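You operate a simulated robot arm through the tools that you are given. There is no shell and no other tool.

You are at the controls of a simulated robot arm. One attempt, no reset.

JOB
Close up the window bench: brush in its stand, warmer's lid shut, warmer off, magnifier off and swung aside.

It is judged by the outcome, as a careful person would: the job done as asked, and still so three seconds after it is handed in. It fails if anything else is knocked over, pushed out of place, dropped, spilled or broken. A push-on lid holds only when it is set on centred and level and pressed home; a screw cap is set on level and turned clockwise until tight.

ROBOT AND FRAMES
A 6-joint arm with a two-finger gripper, fixed in place. Base frame: the origin is at the foot of the arm, x ahead of it, y to its left, z up. Units: m, degrees, N and s.
Its first joint turns from -166.0 to 166.0 degrees. Payload 2.45 kg.
The TCP is the grasp point between the finger pads, 0.02 m short of the fingertips. In the tool frame z runs along the fingers and y along their closing line. Largest opening 0.14 m; the body of the gripper starts 0.168 m behind the TCP.
Orientation is that of the tool frame in the base frame, as a unit quaternion [w, x, y, z]. With the fingers straight down and closing along the base's y, the tool's x points along the base's -x, its y along +y and its z along -z.

CONTROLS
- The arm moves only by the tool step_arm. Its argument "commands" is one flat list of numbers, 7 for each row, row after row: the turn, a rotation vector about the base's x, y, z in degrees, then the shift along the base's x, y, z in m, then the closure, from 0 (fully open) to 1 (shut). In form: [ax, ay, az, dx, dy, dz, claw, ax, ay, az, dx, dy, dz, claw, ...]. A call has 1 to 20 rows; each row is the pose to reach, as a shift and turn from the pose commanded when the call began. A row lasts 0.2 s, in which the tool goes at most 0.05 m and 8.6 degrees; a call with a longer step from one row to the next is refused whole, and so is a gripper value outside its range. Where a pose cannot be reached the arm comes as near as it can. A force on the tool above 70 N (or 10 N above the force at the start of the call, whichever is more), or a blocked arm, ends the call early, and 0.2 s more pass. Each finger travels about 0.045 m/s and halts on what it meets, pressing with about 36 N; the grip force reading is that of the motor and also rises with nothing between the fingers. The clock runs only during rows and for 0.2 s after the last one: add rows that repeat a pose to give the fingers time. The reply holds the time, the measured pose of the TCP, the force on the tool along the base axes, the opening and the grip force, in the units named above and with some noise, with the torque about the TCP (base axes, N m) and any sound that the robot's microphone picked up.
- Cameras (640 x 400 px; columns grow to the right, rows downward): "scene" is fixed at [0.218, -0.6493, 1.6206]; the picture's right is [0.79, -0.62, 0.00], its down [-0.29, -0.37, -0.88] and it looks along [0.54, 0.69, -0.47] (base axes); focal length 367 px, centre (320, 200). "wrist" rides on the gripper at [0.078, 0.011, -0.209] in the tool frame; the picture's right is [-0.14, 0.99, 0.00], its down [-0.92, -0.13, -0.37] and it looks along [-0.37, -0.05, 0.93] (tool axes); focal length 280 px, centre (320, 200). There is no depth. A picture from a camera that has moved, and an enlarged one, comes with that camera's place and axes in the base frame and with its lens.
- camera(camera): a new picture of that camera. No time passes.
- zoom(camera, box): a new picture of the part [left, top, right, bottom] of that camera's present view, enlarged. No time passes.
- close_job(): hands the job in; it is judged then, once.

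Nothing tells you positions but the pictures and the camera data. Unless the task says otherwise, let go and move clear before handing in.

The tools are called after ">>>" as a command line: name --argument value ..., lists and objects as JSON in quotes. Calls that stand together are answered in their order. step_arm: Moves the arm, as the interface text tells. Its arguments: {"type":"object","properties":{"commands":{"type":"array","items":{"type":"number"}}},"required":["commands"]} The other tools are called the same way: camera (camera) takes a picture; zoom (camera, box) takes an enlarged picture of a part of a camera's view; close_job () hands the job in.

At the start:

```text
clock: 0.0
eef_pos: [0.6849, -0.0991, 1.3686]
orientation: [0.0, -0.001, 1.0, 0.0]
contact_force: [-0.1, -0.7, -1.0]
torque: [0.02, 0.01, 0.01]
width: 0.14
grasp_force: 0.0
```

scene: 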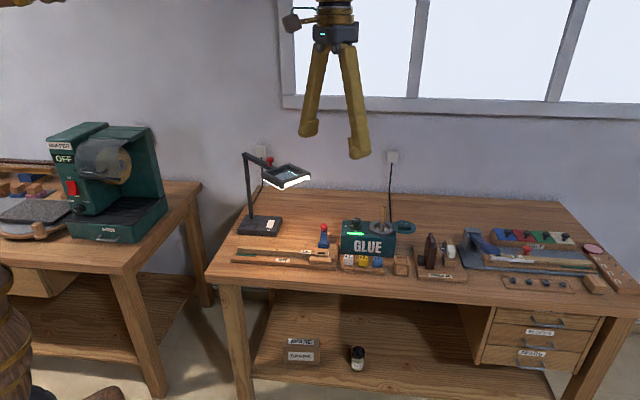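
wrist: 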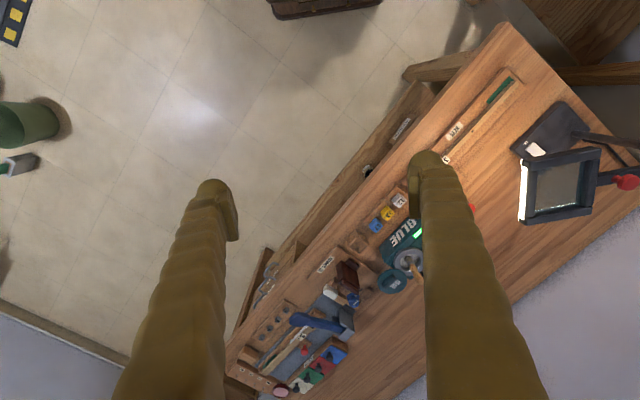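

I see a bench with a lamp-magnifier on the left, a green GLUE warmer in the middle and tools to the right. I'll zoom in for details before moving.

>>> zoom --camera "scene" --box '[220, 140, 340, 280]'

>>> zoom --camera "scene" --box '[320, 200, 440, 290]'

>>> zoom --camera "scene" --box '[400, 200, 640, 320]'

>>> zoom --camera "wrist" --box '[340, 160, 500, 320]'

>>> zoom --camera "wrist" --box '[440, 60, 640, 240]'

```text
2.86 times, centred on (280, 210) of scene
camera zoom: at [0.218, -0.6493, 1.6206], right [0.79, -0.62, 0.0], down [-0.29, -0.37, -0.88], along [0.54, 0.69, -0.47], focal length 1048 px, centre (434, 171)
```

zoom: 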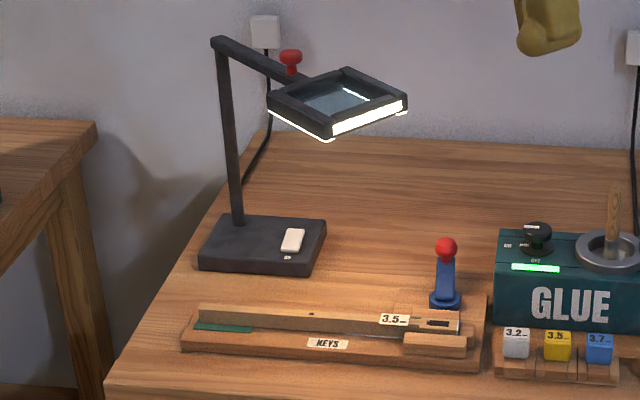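

```text
4.44 times, centred on (380, 245) of scene
camera zoom: at [0.218, -0.6493, 1.6206], right [0.79, -0.62, 0.0], down [-0.29, -0.37, -0.88], along [0.54, 0.69, -0.47], focal length 1630 px, centre (53, 0)
```

zoom: 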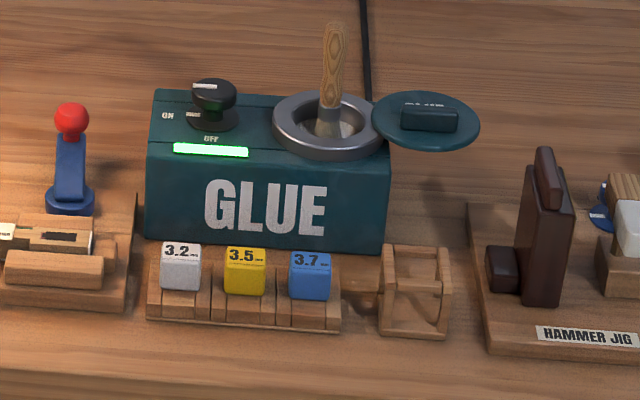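

```text
2.67 times, centred on (520, 260) of scene
camera zoom: at [0.218, -0.6493, 1.6206], right [0.79, -0.62, 0.0], down [-0.29, -0.37, -0.88], along [0.54, 0.69, -0.47], focal length 978 px, centre (-213, 40)
```

zoom: 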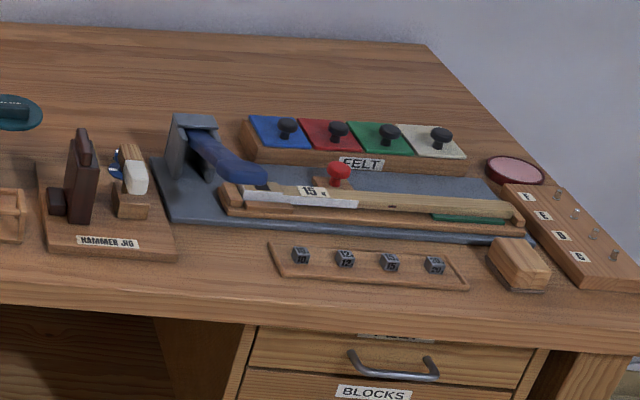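

```text
2.50 times, centred on (420, 240) of wrist
camera zoom: at [0.6065, -0.0884, 1.5774], right [0.14, 0.99, 0.0], down [0.92, -0.13, 0.37], along [0.37, -0.05, -0.93], focal length 701 px, centre (70, 100)
```

zoom: 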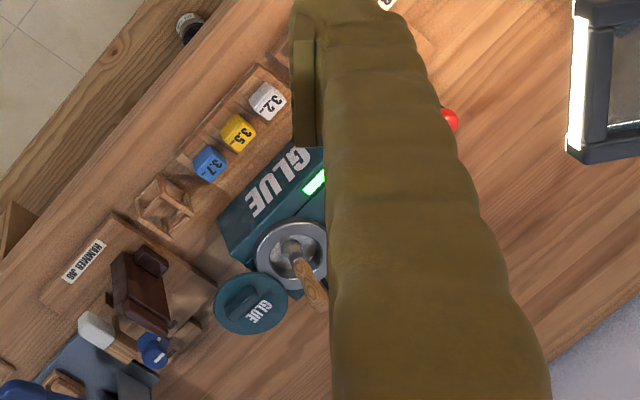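

```text
2.22 times, centred on (540, 150) of wrist
camera zoom: at [0.6065, -0.0884, 1.5774], right [0.14, 0.99, 0.0], down [0.92, -0.13, 0.37], along [0.37, -0.05, -0.93], focal length 623 px, centre (-169, 311)
```

zoom: 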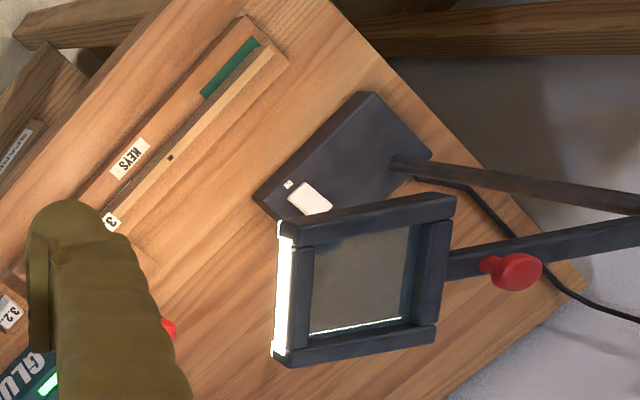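

The bench runs diagonally at about 45° to the base. The warmer is near (1.08, 0.1), its rim at about z 0.9, and the lamp post is near (0.83, 0.61). I'll move the wrist camera in for a closer look.

>>> step_arm --commands '[0, 0, 7.5, 0.02, 0.025, -0.02, 0, 0, 0, 15, 0.04, 0.05, -0.04, 0, 0, 0, 22.5, 0.06, 0.075, -0.06, 0, 0, 0, 30, 0.08, 0.1, -0.08, 0, 0, 0, 37.5, 0.1, 0.125, -0.1, 0, 0, 0, 45, 0.12, 0.15, -0.12, 0, 0, 0, 45, 0.12, 0.15, -0.12, 0]'

>>> camera --camera "wrist"

>>> camera --camera "scene"

```text
clock: 1.6
eef_pos: [0.8044, 0.0495, 1.249]
orientation: [0.0, -0.384, 0.923, -0.001]
contact_force: [0.8, 0.2, -0.5]
torque: [0.02, 0.01, -0.01]
width: 0.1401
grasp_force: 0.1
```

```text
taken
camera wrist: at [0.7423, 0.0042, 1.457], right [-0.6, 0.8, 0.0], down [0.74, 0.56, 0.37], along [0.29, 0.22, -0.93], focal length 280 px, centre (320, 200)
```

wrist: 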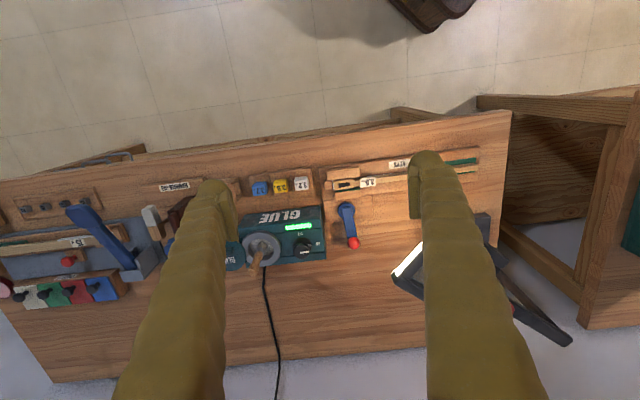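

```text
taken
```

scene: 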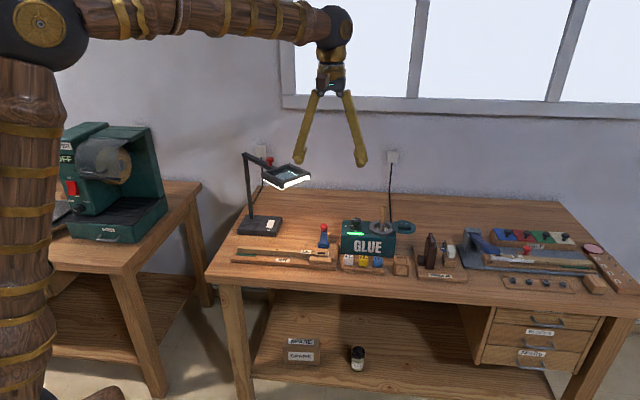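

The warmer is now between the fingers in the wrist view. I'll zoom in on it, the stand and the lamp.

>>> zoom --camera "wrist" --box '[220, 170, 380, 280]'

>>> zoom --camera "wrist" --box '[380, 200, 580, 360]'

>>> zoom --camera "wrist" --box '[0, 150, 240, 310]'

>>> zoom --camera "scene" --box '[335, 205, 425, 285]'

>>> zoom --camera "scene" --box '[235, 145, 325, 245]'

```text
3.64 times, centred on (300, 225) of wrist
camera zoom: at [0.7423, 0.0042, 1.457], right [-0.6, 0.8, 0.0], down [0.74, 0.56, 0.37], along [0.29, 0.22, -0.93], focal length 1020 px, centre (393, 109)
```

zoom: 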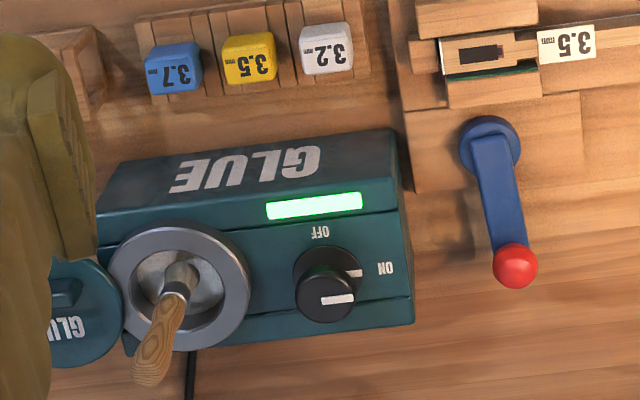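

```text
2.50 times, centred on (480, 280) of wrist
camera zoom: at [0.7423, 0.0042, 1.457], right [-0.6, 0.8, 0.0], down [0.74, 0.56, 0.37], along [0.29, 0.22, -0.93], focal length 701 px, centre (-80, 0)
```

zoom: 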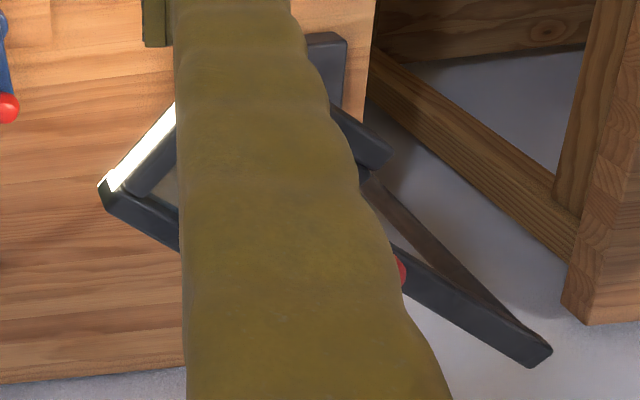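

```text
2.50 times, centred on (120, 230) of wrist
camera zoom: at [0.7423, 0.0042, 1.457], right [-0.6, 0.8, 0.0], down [0.74, 0.56, 0.37], along [0.29, 0.22, -0.93], focal length 701 px, centre (820, 125)
```

zoom: 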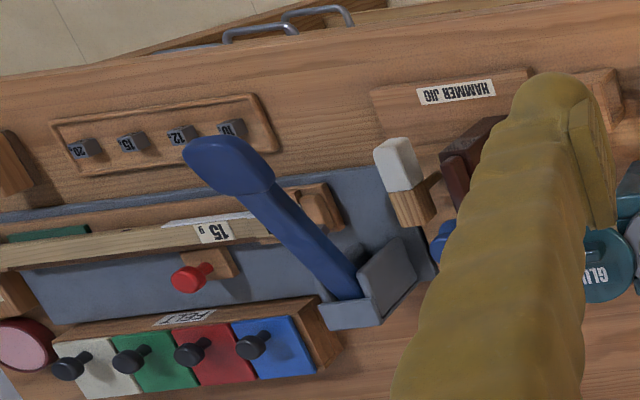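

```text
5.00 times, centred on (380, 245) of scene
camera zoom: at [0.218, -0.6493, 1.6206], right [0.79, -0.62, 0.0], down [-0.29, -0.37, -0.88], along [0.54, 0.69, -0.47], focal length 1834 px, centre (20, -25)
```

zoom: 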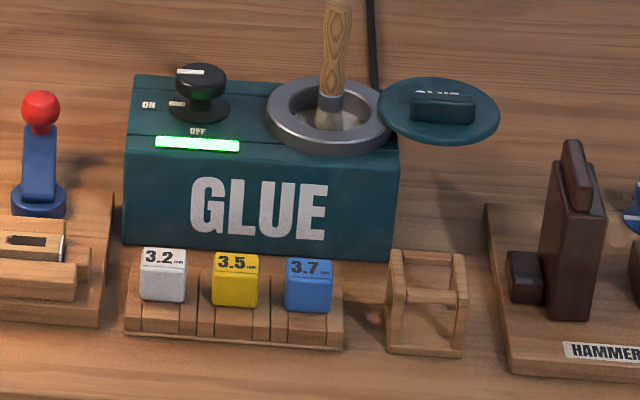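

```text
4.00 times, centred on (280, 195) of scene
camera zoom: at [0.218, -0.6493, 1.6206], right [0.79, -0.62, 0.0], down [-0.29, -0.37, -0.88], along [0.54, 0.69, -0.47], focal length 1467 px, centre (480, 220)
```

zoom: 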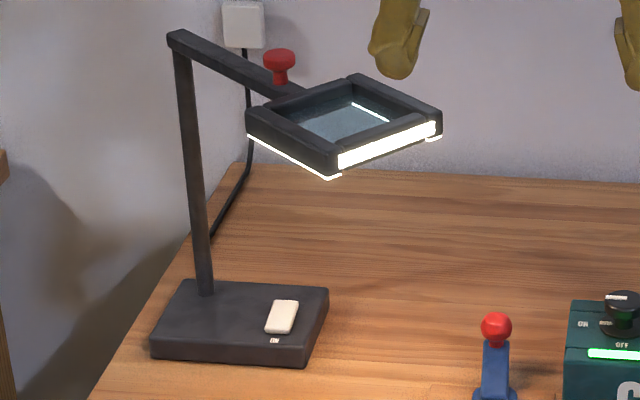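

The lid looks raised at rim height beside the pot, so it may swivel. I'll move over it for a closer look at the lid and stand.

>>> step_arm --commands '[0, 0, 0, 0.04, -0.02, -0.01, 0, 0, 0, 0, 0.08, -0.04, -0.02, 0, 0, 0, 0, 0.12, -0.06, -0.03, 0, 0, 0, 0, 0.146, -0.07, -0.03, 0, 0, 0, 0, 0.146, -0.07, -0.03, 0]'

>>> camera --camera "wrist"

>>> zoom --camera "wrist" --box '[220, 120, 420, 245]'

```text
clock: 2.8
eef_pos: [0.9502, -0.021, 1.2184]
orientation: [0.0, -0.383, 0.924, 0.0]
contact_force: [-0.8, 0.5, -0.1]
torque: [0.01, 0.0, -0.03]
width: 0.1402
grasp_force: 0.0
```

```text
taken
camera wrist: at [0.888, -0.0669, 1.4276], right [-0.6, 0.8, 0.0], down [0.74, 0.56, 0.37], along [0.29, 0.22, -0.93], focal length 280 px, centre (320, 200)
```

wrist: 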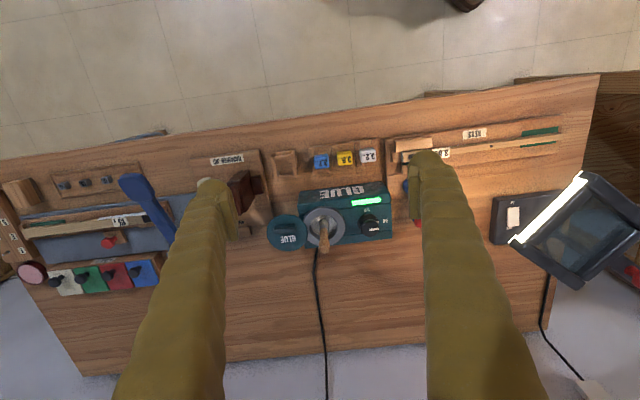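

```text
3.20 times, centred on (320, 182) of wrist
camera zoom: at [0.888, -0.0669, 1.4276], right [-0.6, 0.8, 0.0], down [0.74, 0.56, 0.37], along [0.29, 0.22, -0.93], focal length 897 px, centre (320, 256)
```

zoom: 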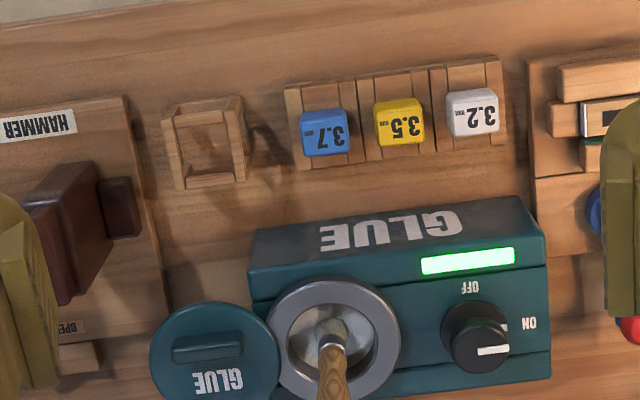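

The stand appears to be the open wooden cage in front of the warmer. I'll tilt the tool outward to see the lid, knob and stand from the front at close range.

>>> step_arm --commands '[5.3, -5.3, 0, 0.0, -0.0, -0.045, 0, 10.6, -10.6, 0, 0.01, -0.01, -0.09, 0, 15.9, -15.9, 0, 0.03, -0.02, -0.13, 0, 21.2, -21.2, 0, 0.05, -0.034, -0.17, 0, 21.2, -21.2, 0, 0.05, -0.034, -0.195, 0, 21.2, -21.2, 0, 0.05, -0.034, -0.195, 0]'

>>> camera --camera "wrist"

>>> zoom --camera "wrist" --box '[200, 100, 440, 260]'

```text
clock: 4.2
eef_pos: [0.9995, -0.0525, 1.0235]
orientation: [0.239, -0.37, 0.892, 0.099]
contact_force: [-0.6, -0.8, 0.5]
torque: [0.0, -0.04, 0.01]
width: 0.14
grasp_force: 0.0
```

```text
taken
camera wrist: at [0.8715, -0.1672, 1.165], right [-0.62, 0.78, 0.07], down [0.52, 0.34, 0.78], along [0.59, 0.52, -0.62], focal length 280 px, centre (320, 200)
```

wrist: 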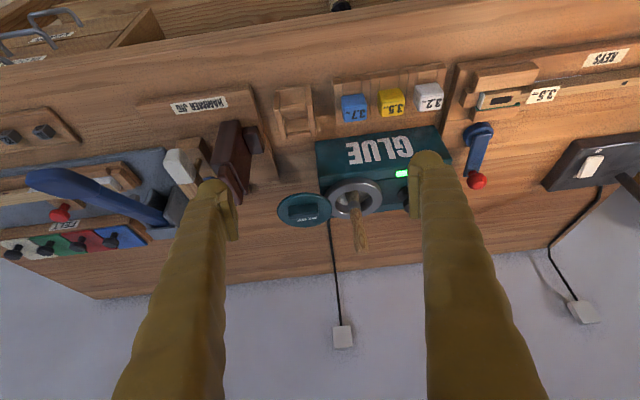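

```text
2.50 times, centred on (320, 180) of wrist
camera zoom: at [0.8715, -0.1672, 1.165], right [-0.62, 0.78, 0.07], down [0.52, 0.34, 0.78], along [0.59, 0.52, -0.62], focal length 701 px, centre (320, 250)
```

zoom: 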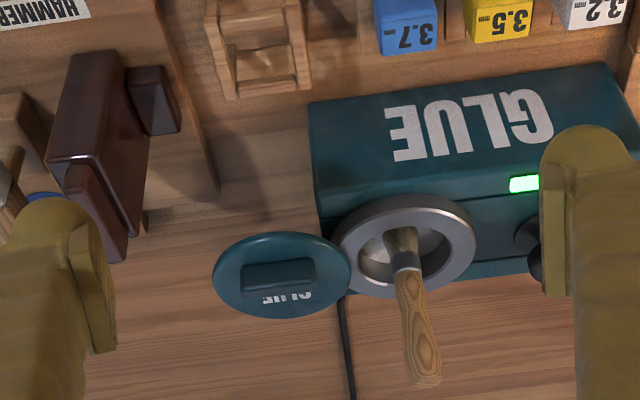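

The lid hovers at rim height beside the pot. I'll zoom in to find its pivot.

>>> zoom --camera "wrist" --box '[270, 170, 390, 250]'

>>> zoom --camera "scene" --box '[380, 205, 430, 240]'

>>> zoom --camera "wrist" --box '[250, 70, 350, 140]'

>>> zoom --camera "scene" --box '[385, 245, 425, 285]'

>>> camera --camera "scene"

```text
5.00 times, centred on (330, 210) of wrist
camera zoom: at [0.8715, -0.1672, 1.165], right [-0.62, 0.78, 0.07], down [0.52, 0.34, 0.78], along [0.59, 0.52, -0.62], focal length 1402 px, centre (270, 150)
```

zoom: 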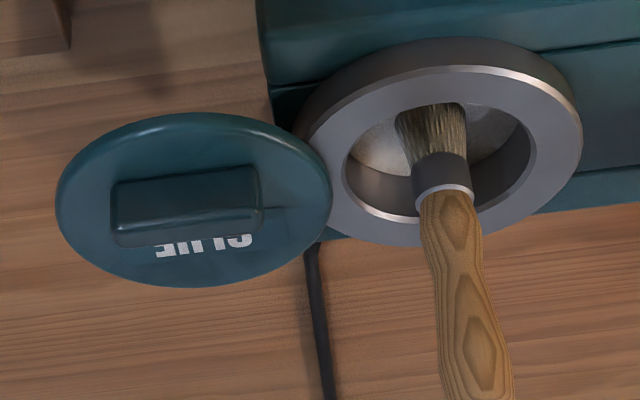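

```text
11.43 times, centred on (405, 222) of scene
camera zoom: at [0.218, -0.6493, 1.6206], right [0.79, -0.62, 0.0], down [-0.29, -0.37, -0.88], along [0.54, 0.69, -0.47], focal length 4192 px, centre (-651, -57)
```

zoom: 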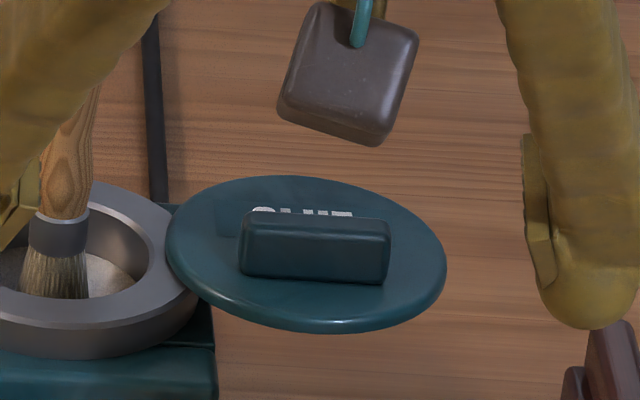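

```text
5.71 times, centred on (300, 105) of wrist
camera zoom: at [0.8715, -0.1672, 1.165], right [-0.62, 0.78, 0.07], down [0.52, 0.34, 0.78], along [0.59, 0.52, -0.62], focal length 1602 px, centre (434, 743)
```

zoom: 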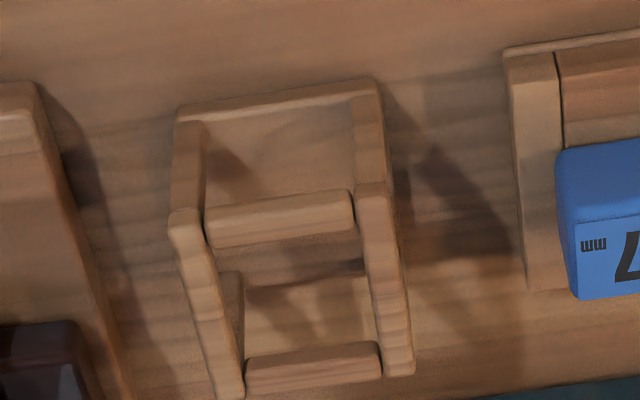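

```text
10.00 times, centred on (405, 265) of scene
camera zoom: at [0.218, -0.6493, 1.6206], right [0.79, -0.62, 0.0], down [-0.29, -0.37, -0.88], along [0.54, 0.69, -0.47], focal length 3668 px, centre (-530, -450)
```

zoom: 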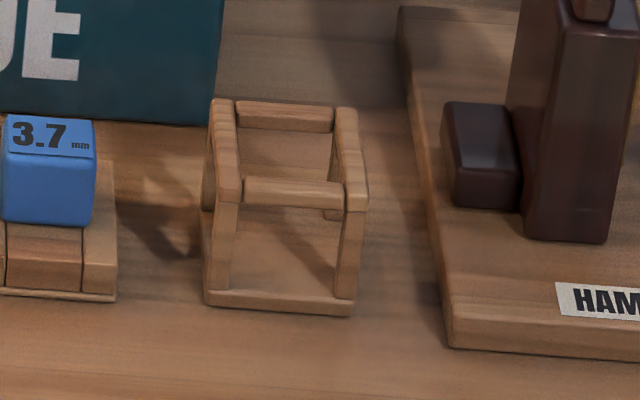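

```text
taken
```

scene: 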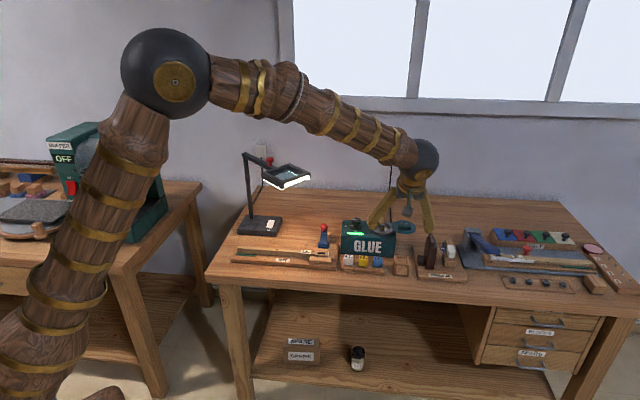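

The lid sits on a swivel at rim height. The brush leans slightly in the pot, with its handle end near (1.11, 0.117, 0.978), and the cage centre is near (1.054, −0.035). I'll hover above the brush handle with the gripper half open.

>>> step_arm --commands '[0, 0, 0, 0.02, 0.03, 0.02, 0.2, 0, 0, 0, 0.045, 0.065, 0.035, 0.4, 0, 0, 0, 0.07, 0.1, 0.035, 0.5, 0, 0, 0, 0.09, 0.135, 0.035, 0.5, 0, 0, 0, 0.1075, 0.1645, 0.03, 0.5, 0, 0, 0, 0.1075, 0.1645, 0.03, 0.5, 0, 0, 0, 0.1075, 0.1645, 0.03, 0.5]'

>>> camera --camera "wrist"

>>> camera --camera "scene"

>>> zoom --camera "scene" --box '[330, 165, 450, 245]'

```text
clock: 5.8
eef_pos: [1.1088, 0.11, 1.0536]
orientation: [0.238, -0.37, 0.893, 0.099]
contact_force: [0.5, 0.9, -0.1]
torque: [-0.02, -0.02, -0.01]
width: 0.0702
grasp_force: 0.1
```

```text
taken
camera wrist: at [0.979, -0.0034, 1.1953], right [-0.62, 0.78, 0.07], down [0.52, 0.34, 0.78], along [0.59, 0.52, -0.62], focal length 280 px, centre (320, 200)
```

wrist: 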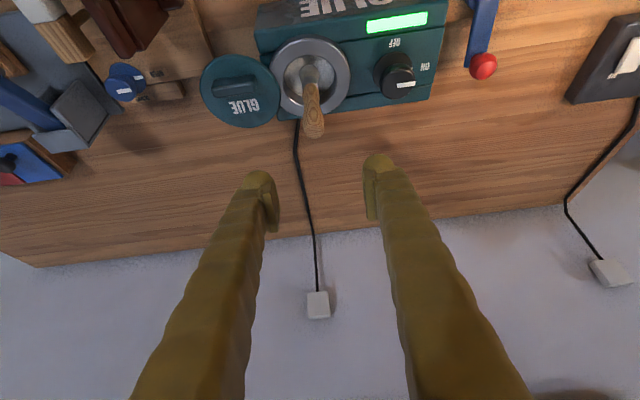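

```text
taken
```

scene: 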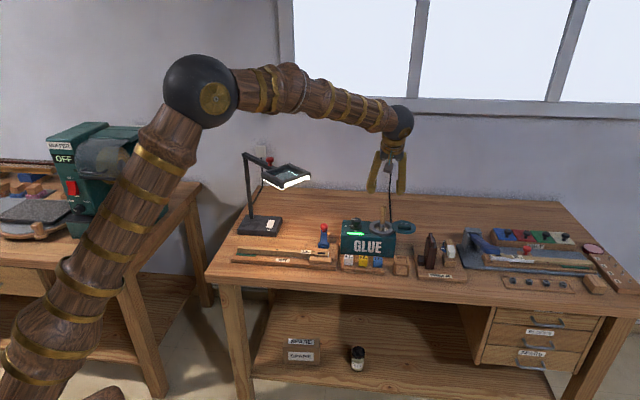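

```text
5.00 times, centred on (390, 205) of scene
camera zoom: at [0.218, -0.6493, 1.6206], right [0.79, -0.62, 0.0], down [-0.29, -0.37, -0.88], along [0.54, 0.69, -0.47], focal length 1834 px, centre (-30, 175)
```

zoom: 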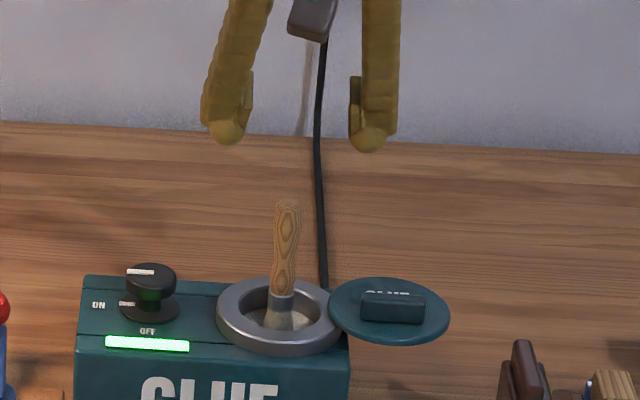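

Reach is fine at a 30° tilt. I'll zoom in on the pot from here to refine positions.

>>> zoom --camera "wrist" --box '[190, 0, 450, 160]'

>>> zoom --camera "wrist" --box '[190, 30, 360, 140]'

```text
2.46 times, centred on (320, 80) of wrist
camera zoom: at [0.979, -0.0034, 1.1953], right [-0.62, 0.78, 0.07], down [0.52, 0.34, 0.78], along [0.59, 0.52, -0.62], focal length 690 px, centre (320, 495)
```

zoom: 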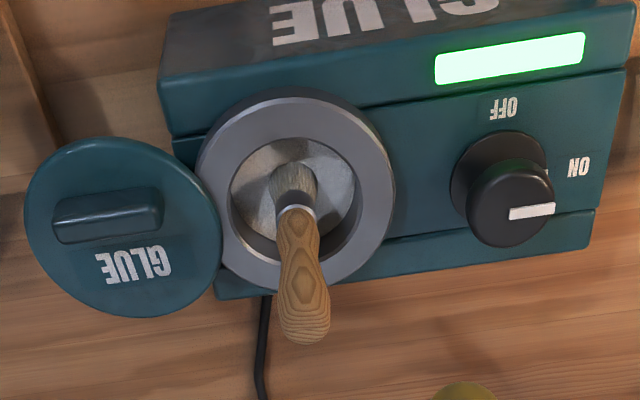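

```text
3.64 times, centred on (275, 85) of wrist
camera zoom: at [0.979, -0.0034, 1.1953], right [-0.62, 0.78, 0.07], down [0.52, 0.34, 0.78], along [0.59, 0.52, -0.62], focal length 1020 px, centre (484, 618)
```

zoom: 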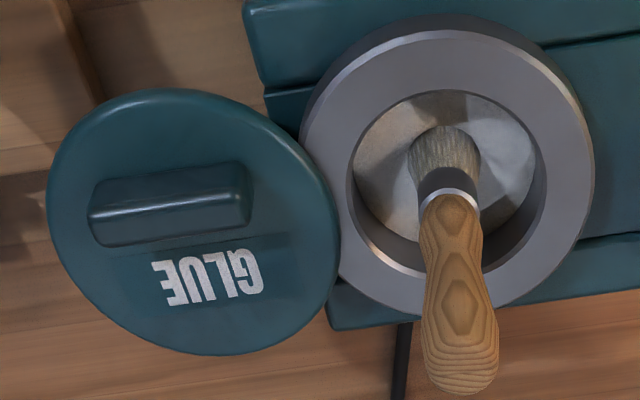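

Refined: the brush handle passes through about (1.105, 0.107, 0.953) and leans about 7°. I'll lower the open fingers around it and check before closing.

>>> step_arm --commands '[0, 0, 0, -0.0038, -0.0041, -0.035, 0.5, 0, 0, 0, -0.0038, -0.0041, -0.07, 0.5, 0, 0, 0, -0.0038, -0.0041, -0.1, 0.5, 0, 0, 0, -0.0038, -0.0041, -0.1, 0.5]'

>>> zoom --camera "scene" --box '[330, 185, 450, 265]'

>>> camera --camera "wrist"

```text
clock: 6.8
eef_pos: [1.102, 0.1066, 0.9521]
orientation: [0.239, -0.37, 0.892, 0.1]
contact_force: [-0.5, 0.4, -0.1]
torque: [0.0, 0.01, -0.01]
width: 0.0701
grasp_force: 0.1
```

```text
5.00 times, centred on (390, 225) of scene
camera zoom: at [0.218, -0.6493, 1.6206], right [0.79, -0.62, 0.0], down [-0.29, -0.37, -0.88], along [0.54, 0.69, -0.47], focal length 1834 px, centre (-30, 75)
```

zoom: 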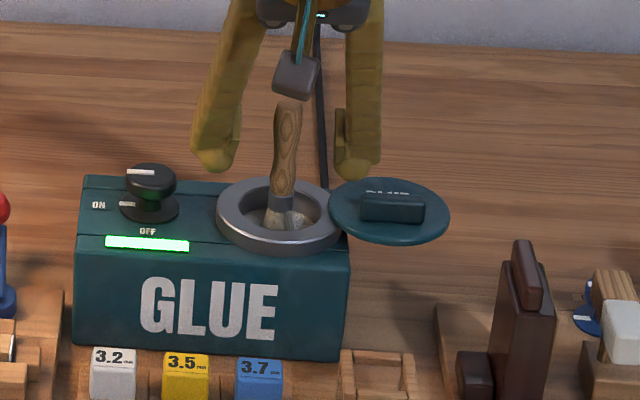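

```text
taken
camera wrist: at [0.9741, -0.0067, 1.0944], right [-0.62, 0.78, 0.07], down [0.52, 0.34, 0.78], along [0.59, 0.52, -0.62], focal length 280 px, centre (320, 200)
```

wrist: 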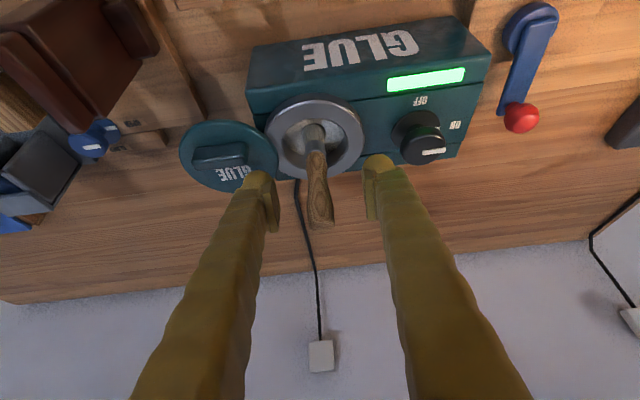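

The handle is centred between the fingers. I'll close on it now.

>>> step_arm --commands '[0, 0, 0, 0, 0, 0, 0.7, 0, 0, 0, 0, 0, 0, 0.9, 0, 0, 0, 0, 0, 0, 1, 0, 0, 0, 0, 0, 0, 1, 0, 0, 0, 0, 0, 0, 1, 0, 0, 0, 0, 0, 0, 1]'

>>> zoom --camera "scene" --box '[330, 185, 450, 265]'

>>> zoom --camera "wrist" --box '[240, 80, 400, 240]'

```text
clock: 8.2
eef_pos: [1.1021, 0.1067, 0.9531]
orientation: [0.24, -0.37, 0.892, 0.099]
contact_force: [0.5, -0.1, 0.6]
torque: [0.03, 0.01, 0.01]
width: 0.0153
grasp_force: 36.0
```

```text
5.00 times, centred on (390, 225) of scene
camera zoom: at [0.218, -0.6493, 1.6206], right [0.79, -0.62, 0.0], down [-0.29, -0.37, -0.88], along [0.54, 0.69, -0.47], focal length 1834 px, centre (-30, 75)
```

zoom: 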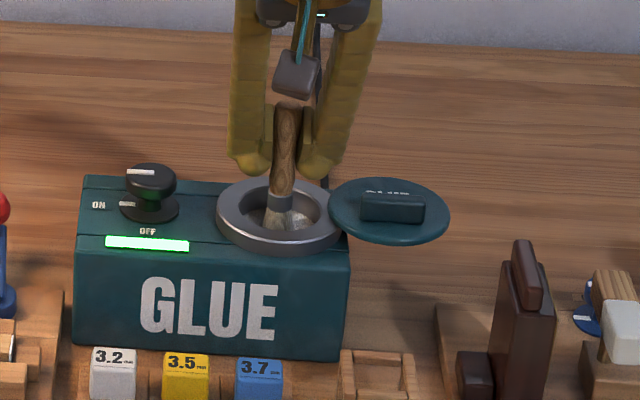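

```text
2.50 times, centred on (320, 160) of wrist
camera zoom: at [0.9741, -0.0067, 1.0947], right [-0.62, 0.78, 0.07], down [0.52, 0.34, 0.78], along [0.59, 0.52, -0.62], focal length 701 px, centre (320, 300)
```

zoom: 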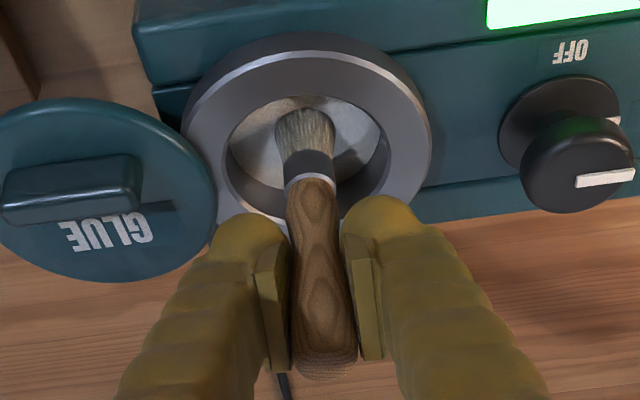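

The brush is gripped, with a width of 15 mm. I'll lift it straight out along its axis.

>>> step_arm --commands '[0, 0, 0, 0.002, 0.002, 0.02, 1, 0, 0, 0, 0.004, 0.004, 0.04, 1, 0, 0, 0, 0.006, 0.006, 0.07, 1, 0, 0, 0, 0.006, 0.006, 0.1, 1, 0, 0, 0, 0.006, 0.006, 0.13, 1, 0, 0, 0, 0.006, 0.006, 0.13, 1]'

>>> camera --camera "wrist"

>>> zoom --camera "scene" --box '[330, 165, 450, 285]'

```text
clock: 9.6
eef_pos: [1.11, 0.1147, 1.0833]
orientation: [0.239, -0.369, 0.893, 0.099]
contact_force: [-1.0, -0.5, -0.2]
torque: [-0.02, 0.0, -0.02]
width: 0.0153
grasp_force: 35.9
```

```text
taken
camera wrist: at [0.9809, -0.0002, 1.2252], right [-0.62, 0.78, 0.07], down [0.52, 0.34, 0.78], along [0.59, 0.52, -0.62], focal length 280 px, centre (320, 200)
```

wrist: 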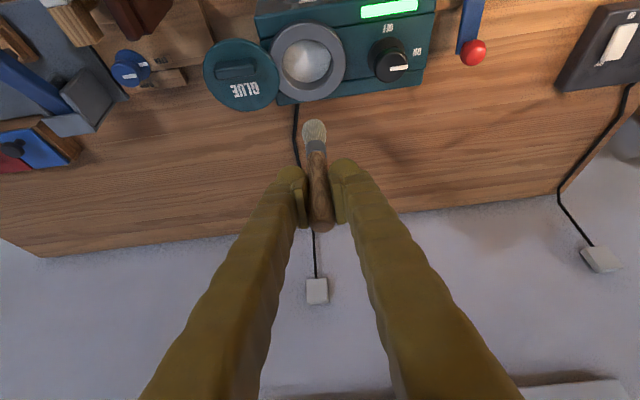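

```text
3.33 times, centred on (390, 225) of scene
camera zoom: at [0.218, -0.6493, 1.6206], right [0.79, -0.62, 0.0], down [-0.29, -0.37, -0.88], along [0.54, 0.69, -0.47], focal length 1223 px, centre (87, 117)
```

zoom: 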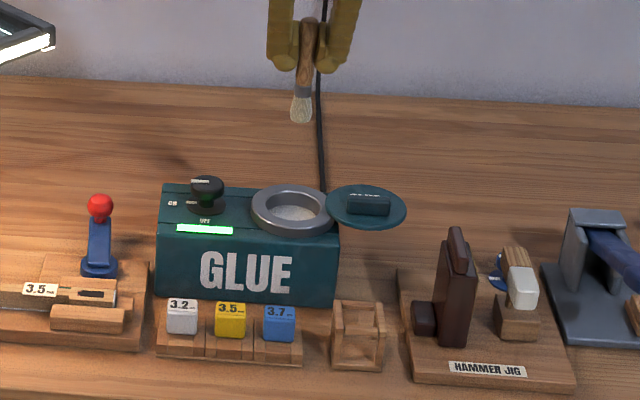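

The brush is out, with its bristle tip about 83 mm below the TCP. I'll carry it above the cage and refine the cage position.

>>> step_arm --commands '[0, 0, 0, -0.0125, -0.037, 0, 1, 0, 0, 0, -0.025, -0.074, -0.01, 1, 0, 0, 0, -0.0375, -0.11, -0.03, 1, 0, 0, 0, -0.05, -0.145, -0.05, 1, 0, 0, 0, -0.05, -0.145, -0.05, 1]'

>>> camera --camera "wrist"

>>> zoom --camera "wrist" --box '[220, 0, 420, 160]'

>>> zoom --camera "scene" --box '[360, 205, 450, 295]'

```text
clock: 10.8
eef_pos: [1.0587, -0.0329, 1.0331]
orientation: [0.239, -0.37, 0.893, 0.099]
contact_force: [0.2, -0.4, -0.4]
torque: [-0.01, 0.0, 0.02]
width: 0.0153
grasp_force: 35.8
```

```text
taken
camera wrist: at [0.9309, -0.146, 1.1742], right [-0.62, 0.78, 0.07], down [0.52, 0.34, 0.78], along [0.59, 0.52, -0.62], focal length 280 px, centre (320, 200)
```

wrist: 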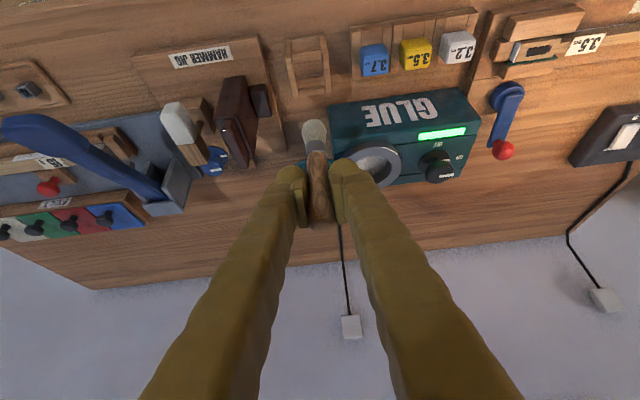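

```text
2.50 times, centred on (320, 80) of wrist
camera zoom: at [0.9309, -0.146, 1.1742], right [-0.62, 0.78, 0.07], down [0.52, 0.34, 0.78], along [0.59, 0.52, -0.62], focal length 701 px, centre (320, 500)
```

zoom: 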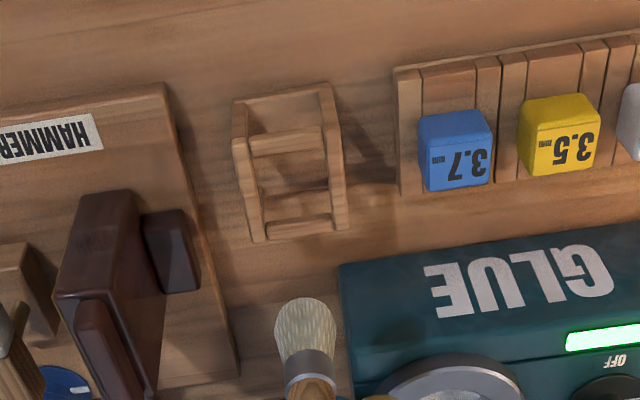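

```text
4.44 times, centred on (405, 250) of scene
camera zoom: at [0.218, -0.6493, 1.6206], right [0.79, -0.62, 0.0], down [-0.29, -0.37, -0.88], along [0.54, 0.69, -0.47], focal length 1630 px, centre (-58, -22)
```

zoom: 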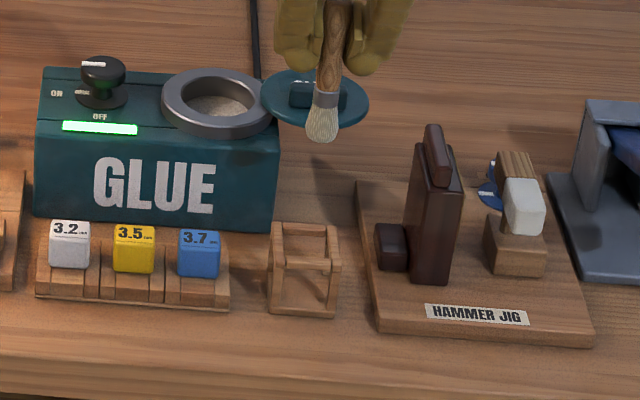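

The cage centre refines to about (1.060, −0.031), with its top near z 0.845. The inner gap is only about 30 mm, so I'll descend to just above it and check alignment.

>>> step_arm --commands '[0, 0, 0, 0.001, 0.0015, -0.04, 1, 0, 0, 0, 0.002, 0.003, -0.08, 1, 0, 0, 0, 0.002, 0.003, -0.08, 1]'

>>> zoom --camera "wrist" --box '[240, 40, 400, 160]'

>>> zoom --camera "scene" --box '[370, 225, 440, 285]'

```text
clock: 11.6
eef_pos: [1.0619, -0.0299, 0.9522]
orientation: [0.239, -0.37, 0.892, 0.1]
contact_force: [0.6, 0.2, 0.5]
torque: [-0.04, 0.03, 0.02]
width: 0.015
grasp_force: 36.1
```

```text
3.33 times, centred on (320, 100) of wrist
camera zoom: at [0.9328, -0.1426, 1.0941], right [-0.62, 0.78, 0.07], down [0.52, 0.34, 0.78], along [0.59, 0.52, -0.62], focal length 935 px, centre (320, 533)
```

zoom: 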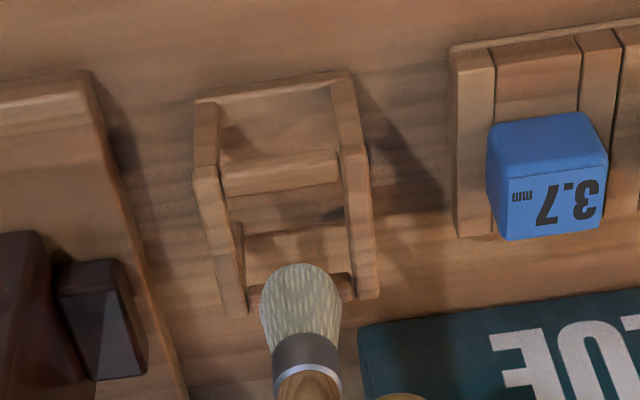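

```text
6.67 times, centred on (405, 255) of scene
camera zoom: at [0.218, -0.6493, 1.6206], right [0.79, -0.62, 0.0], down [-0.29, -0.37, -0.88], along [0.54, 0.69, -0.47], focal length 2445 px, centre (-247, -167)
```

zoom: 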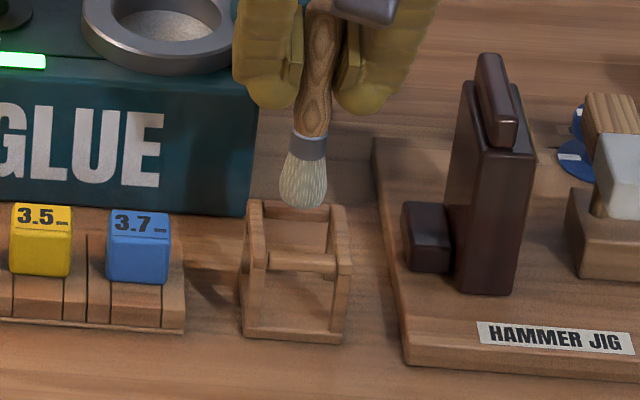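

The tip looks nearly above the cage opening. I'll go down a bit more with a 2 mm correction to the bench right and recheck.

>>> step_arm --commands '[0, 0, 0, 0.0015, -0.0015, -0.008, 1, 0, 0, 0, 0.0015, -0.0015, -0.015, 1, 0, 0, 0, 0.0015, -0.0015, -0.015, 1]'

>>> zoom --camera "wrist" --box '[270, 60, 370, 160]'

>>> zoom --camera "scene" --box '[385, 240, 425, 280]'

```text
clock: 12.4
eef_pos: [1.0631, -0.0296, 0.9393]
orientation: [0.239, -0.37, 0.893, 0.099]
contact_force: [-0.2, 0.3, 0.1]
torque: [0.0, -0.03, -0.01]
width: 0.0153
grasp_force: 35.5
```

```text
4.00 times, centred on (320, 110) of wrist
camera zoom: at [0.9345, -0.1442, 1.0797], right [-0.62, 0.78, 0.07], down [0.52, 0.34, 0.78], along [0.59, 0.52, -0.62], focal length 1122 px, centre (320, 560)
```

zoom: 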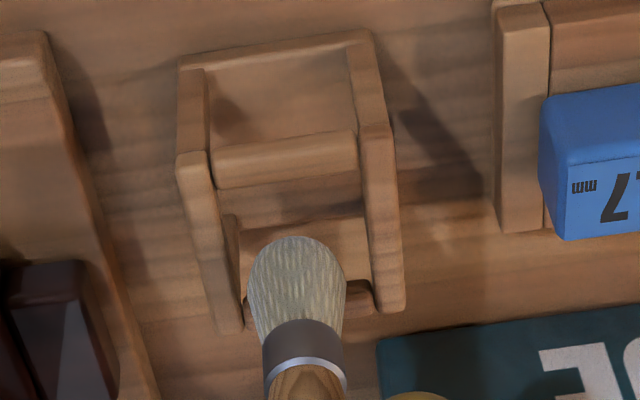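

```text
10.00 times, centred on (405, 260) of scene
camera zoom: at [0.218, -0.6493, 1.6206], right [0.79, -0.62, 0.0], down [-0.29, -0.37, -0.88], along [0.54, 0.69, -0.47], focal length 3668 px, centre (-530, -400)
```

zoom: 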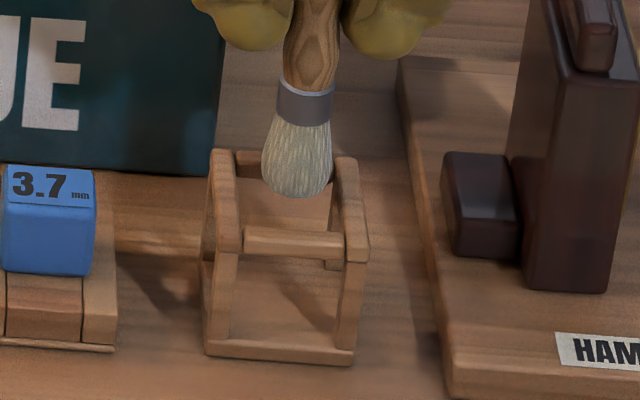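

The tip is centred over the opening in both views. I'll lower it gently into the cage.

>>> step_arm --commands '[0, 0, 0, 0, 0, -0.01, 1, 0, 0, 0, 0, 0, -0.02, 1, 0, 0, 0, 0, 0, -0.03, 1, 0, 0, 0, 0, 0, -0.04, 1, 0, 0, 0, 0, 0, -0.04, 1]'

>>> zoom --camera "wrist" --box '[260, 60, 380, 180]'

>>> zoom --camera "scene" --box '[375, 230, 435, 290]'

```text
clock: 13.6
eef_pos: [1.0638, -0.0306, 0.8998]
orientation: [0.239, -0.369, 0.893, 0.099]
contact_force: [-0.3, -0.2, -1.2]
torque: [0.01, 0.0, 0.0]
width: 0.0156
grasp_force: 36.0
```

```text
3.33 times, centred on (320, 120) of wrist
camera zoom: at [0.9346, -0.1442, 1.0402], right [-0.62, 0.78, 0.07], down [0.52, 0.34, 0.78], along [0.59, 0.52, -0.62], focal length 935 px, centre (320, 467)
```

zoom: 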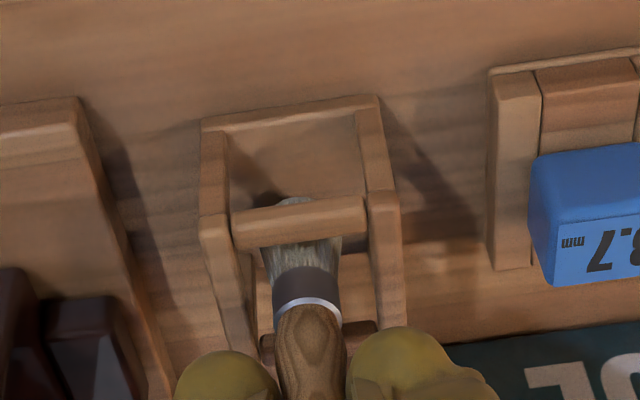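

```text
6.67 times, centred on (405, 260) of scene
camera zoom: at [0.218, -0.6493, 1.6206], right [0.79, -0.62, 0.0], down [-0.29, -0.37, -0.88], along [0.54, 0.69, -0.47], focal length 2445 px, centre (-247, -200)
```

zoom: 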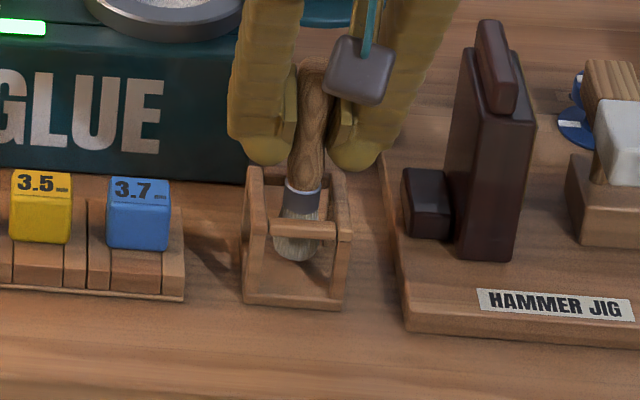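

The brush is inside the cage. I'll lower it the last bit until it touches.

>>> step_arm --commands '[0, 0, 0, 0, 0, -0.005, 1, 0, 0, 0, 0, 0, -0.01, 1, 0, 0, 0, 0, 0, -0.013, 1, 0, 0, 0, 0, 0, -0.013, 1]'

>>> zoom --camera "wrist" --box '[260, 60, 380, 180]'

>>> zoom --camera "scene" --box '[375, 230, 435, 290]'

```text
clock: 14.6
eef_pos: [1.0646, -0.0313, 0.888]
orientation: [0.24, -0.37, 0.892, 0.099]
contact_force: [2.7, 2.2, 35.1]
torque: [0.01, -0.12, 0.04]
width: 0.016
grasp_force: 36.1
```

```text
3.33 times, centred on (320, 120) of wrist
camera zoom: at [0.9348, -0.1441, 1.0293], right [-0.62, 0.78, 0.07], down [0.52, 0.34, 0.78], along [0.59, 0.52, -0.62], focal length 935 px, centre (320, 467)
```

zoom: 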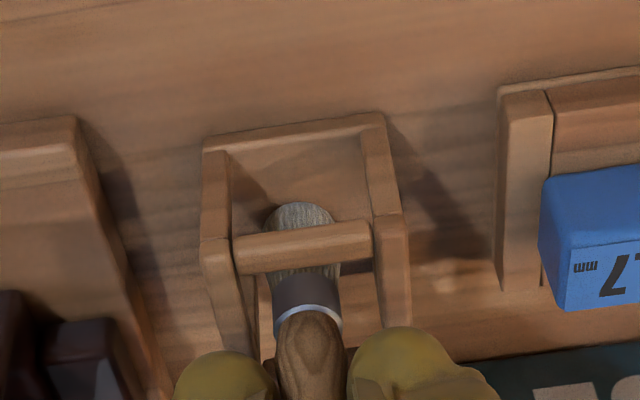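

```text
6.67 times, centred on (405, 260) of scene
camera zoom: at [0.218, -0.6493, 1.6206], right [0.79, -0.62, 0.0], down [-0.29, -0.37, -0.88], along [0.54, 0.69, -0.47], focal length 2445 px, centre (-247, -200)
```

zoom: 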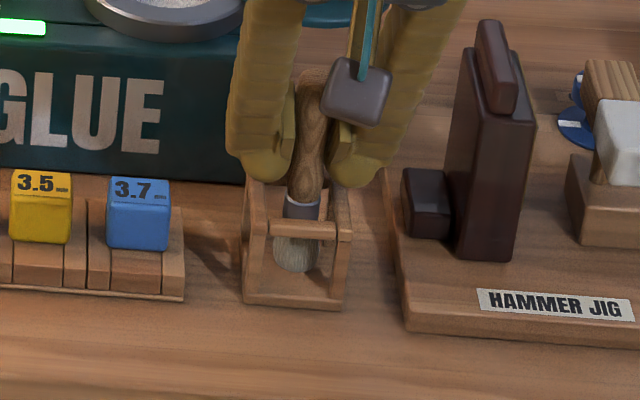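

It's in contact with the base at 35 N. I'll ease up 3 mm, then open a little.

>>> step_arm --commands '[0, 0, 0, 0, 0, 0.002, 1, 0, 0, 0, 0, 0, 0.003, 1, 0, 0, 0, 0, 0, 0.003, 0.85, 0, 0, 0, 0, 0, 0.003, 0.75, 0, 0, 0, 0, 0, 0.003, 0.7, 0, 0, 0, 0, 0, 0.003, 0.7]'

>>> zoom --camera "scene" --box '[375, 230, 435, 290]'

>>> zoom --camera "wrist" --box '[240, 60, 400, 220]'

```text
clock: 16.0
eef_pos: [1.0641, -0.0308, 0.8897]
orientation: [0.239, -0.369, 0.893, 0.099]
contact_force: [0.0, -0.3, -0.2]
torque: [0.02, 0.05, 0.01]
width: 0.0423
grasp_force: 0.0
```

```text
6.67 times, centred on (405, 260) of scene
camera zoom: at [0.218, -0.6493, 1.6206], right [0.79, -0.62, 0.0], down [-0.29, -0.37, -0.88], along [0.54, 0.69, -0.47], focal length 2445 px, centre (-247, -200)
```

zoom: 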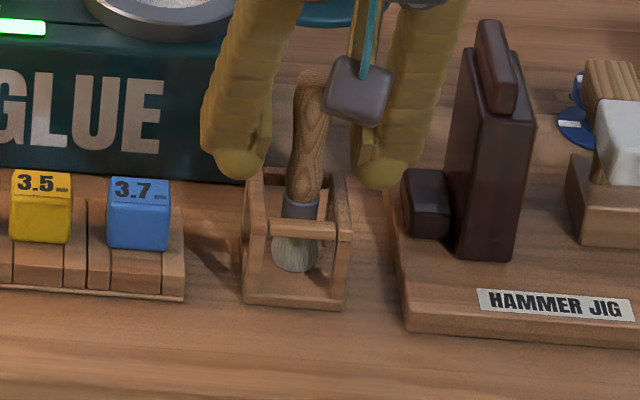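

```text
2.50 times, centred on (320, 140) of wrist
camera zoom: at [0.9348, -0.1445, 1.0301], right [-0.62, 0.78, 0.07], down [0.52, 0.34, 0.78], along [0.59, 0.52, -0.62], focal length 701 px, centre (320, 350)
```

zoom: 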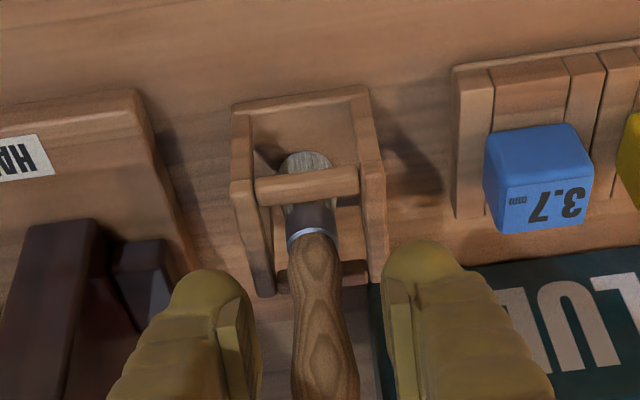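

The brush rests in the stand. I'll retreat straight up, then examine the lid pivot.

>>> step_arm --commands '[0, 0, 0, 0, 0, 0.03, 0.7, 0, 0, 0, 0, 0, 0.07, 0.7, 0, 0, 0, 0, 0, 0.11, 0.7, 0, 0, 0, -0.02, -0.02, 0.15, 0.7, 0, 0, 0, -0.02, -0.02, 0.15, 0.7]'

>>> camera --camera "wrist"

>>> zoom --camera "scene" --box '[365, 200, 435, 280]'

>>> zoom --camera "wrist" --box '[260, 80, 420, 200]'

```text
clock: 17.2
eef_pos: [1.0432, -0.0516, 1.0392]
orientation: [0.239, -0.369, 0.893, 0.099]
contact_force: [-0.5, 0.5, 0.3]
torque: [-0.03, -0.03, 0.02]
width: 0.0419
grasp_force: 0.0
```

```text
taken
camera wrist: at [0.9139, -0.1654, 1.1801], right [-0.62, 0.78, 0.07], down [0.52, 0.34, 0.78], along [0.59, 0.52, -0.62], focal length 280 px, centre (320, 200)
```

wrist: 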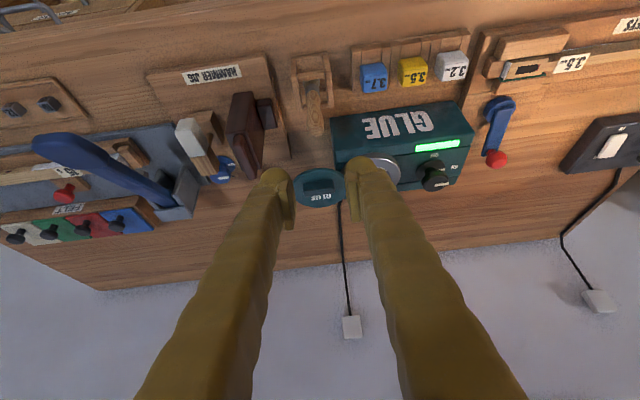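

```text
5.00 times, centred on (400, 240) of scene
camera zoom: at [0.218, -0.6493, 1.6206], right [0.79, -0.62, 0.0], down [-0.29, -0.37, -0.88], along [0.54, 0.69, -0.47], focal length 1834 px, centre (-80, 0)
```

zoom: 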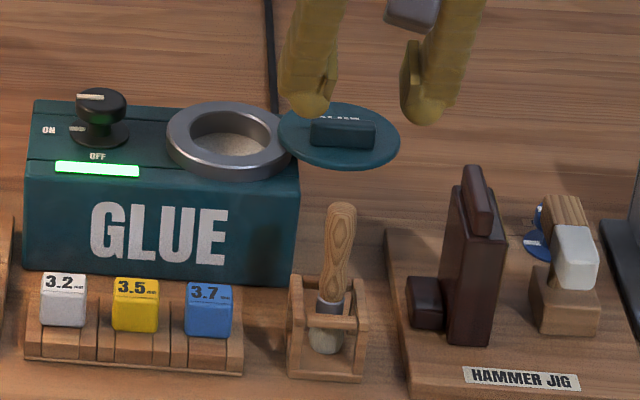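

```text
3.33 times, centred on (340, 140) of wrist
camera zoom: at [0.9139, -0.1654, 1.1801], right [-0.62, 0.78, 0.07], down [0.52, 0.34, 0.78], along [0.59, 0.52, -0.62], focal length 935 px, centre (253, 400)
```

zoom: 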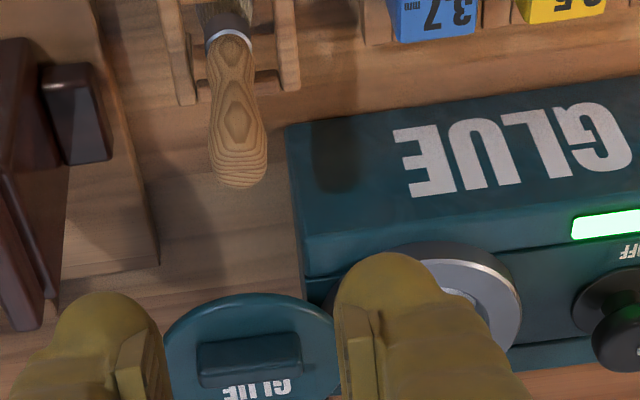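

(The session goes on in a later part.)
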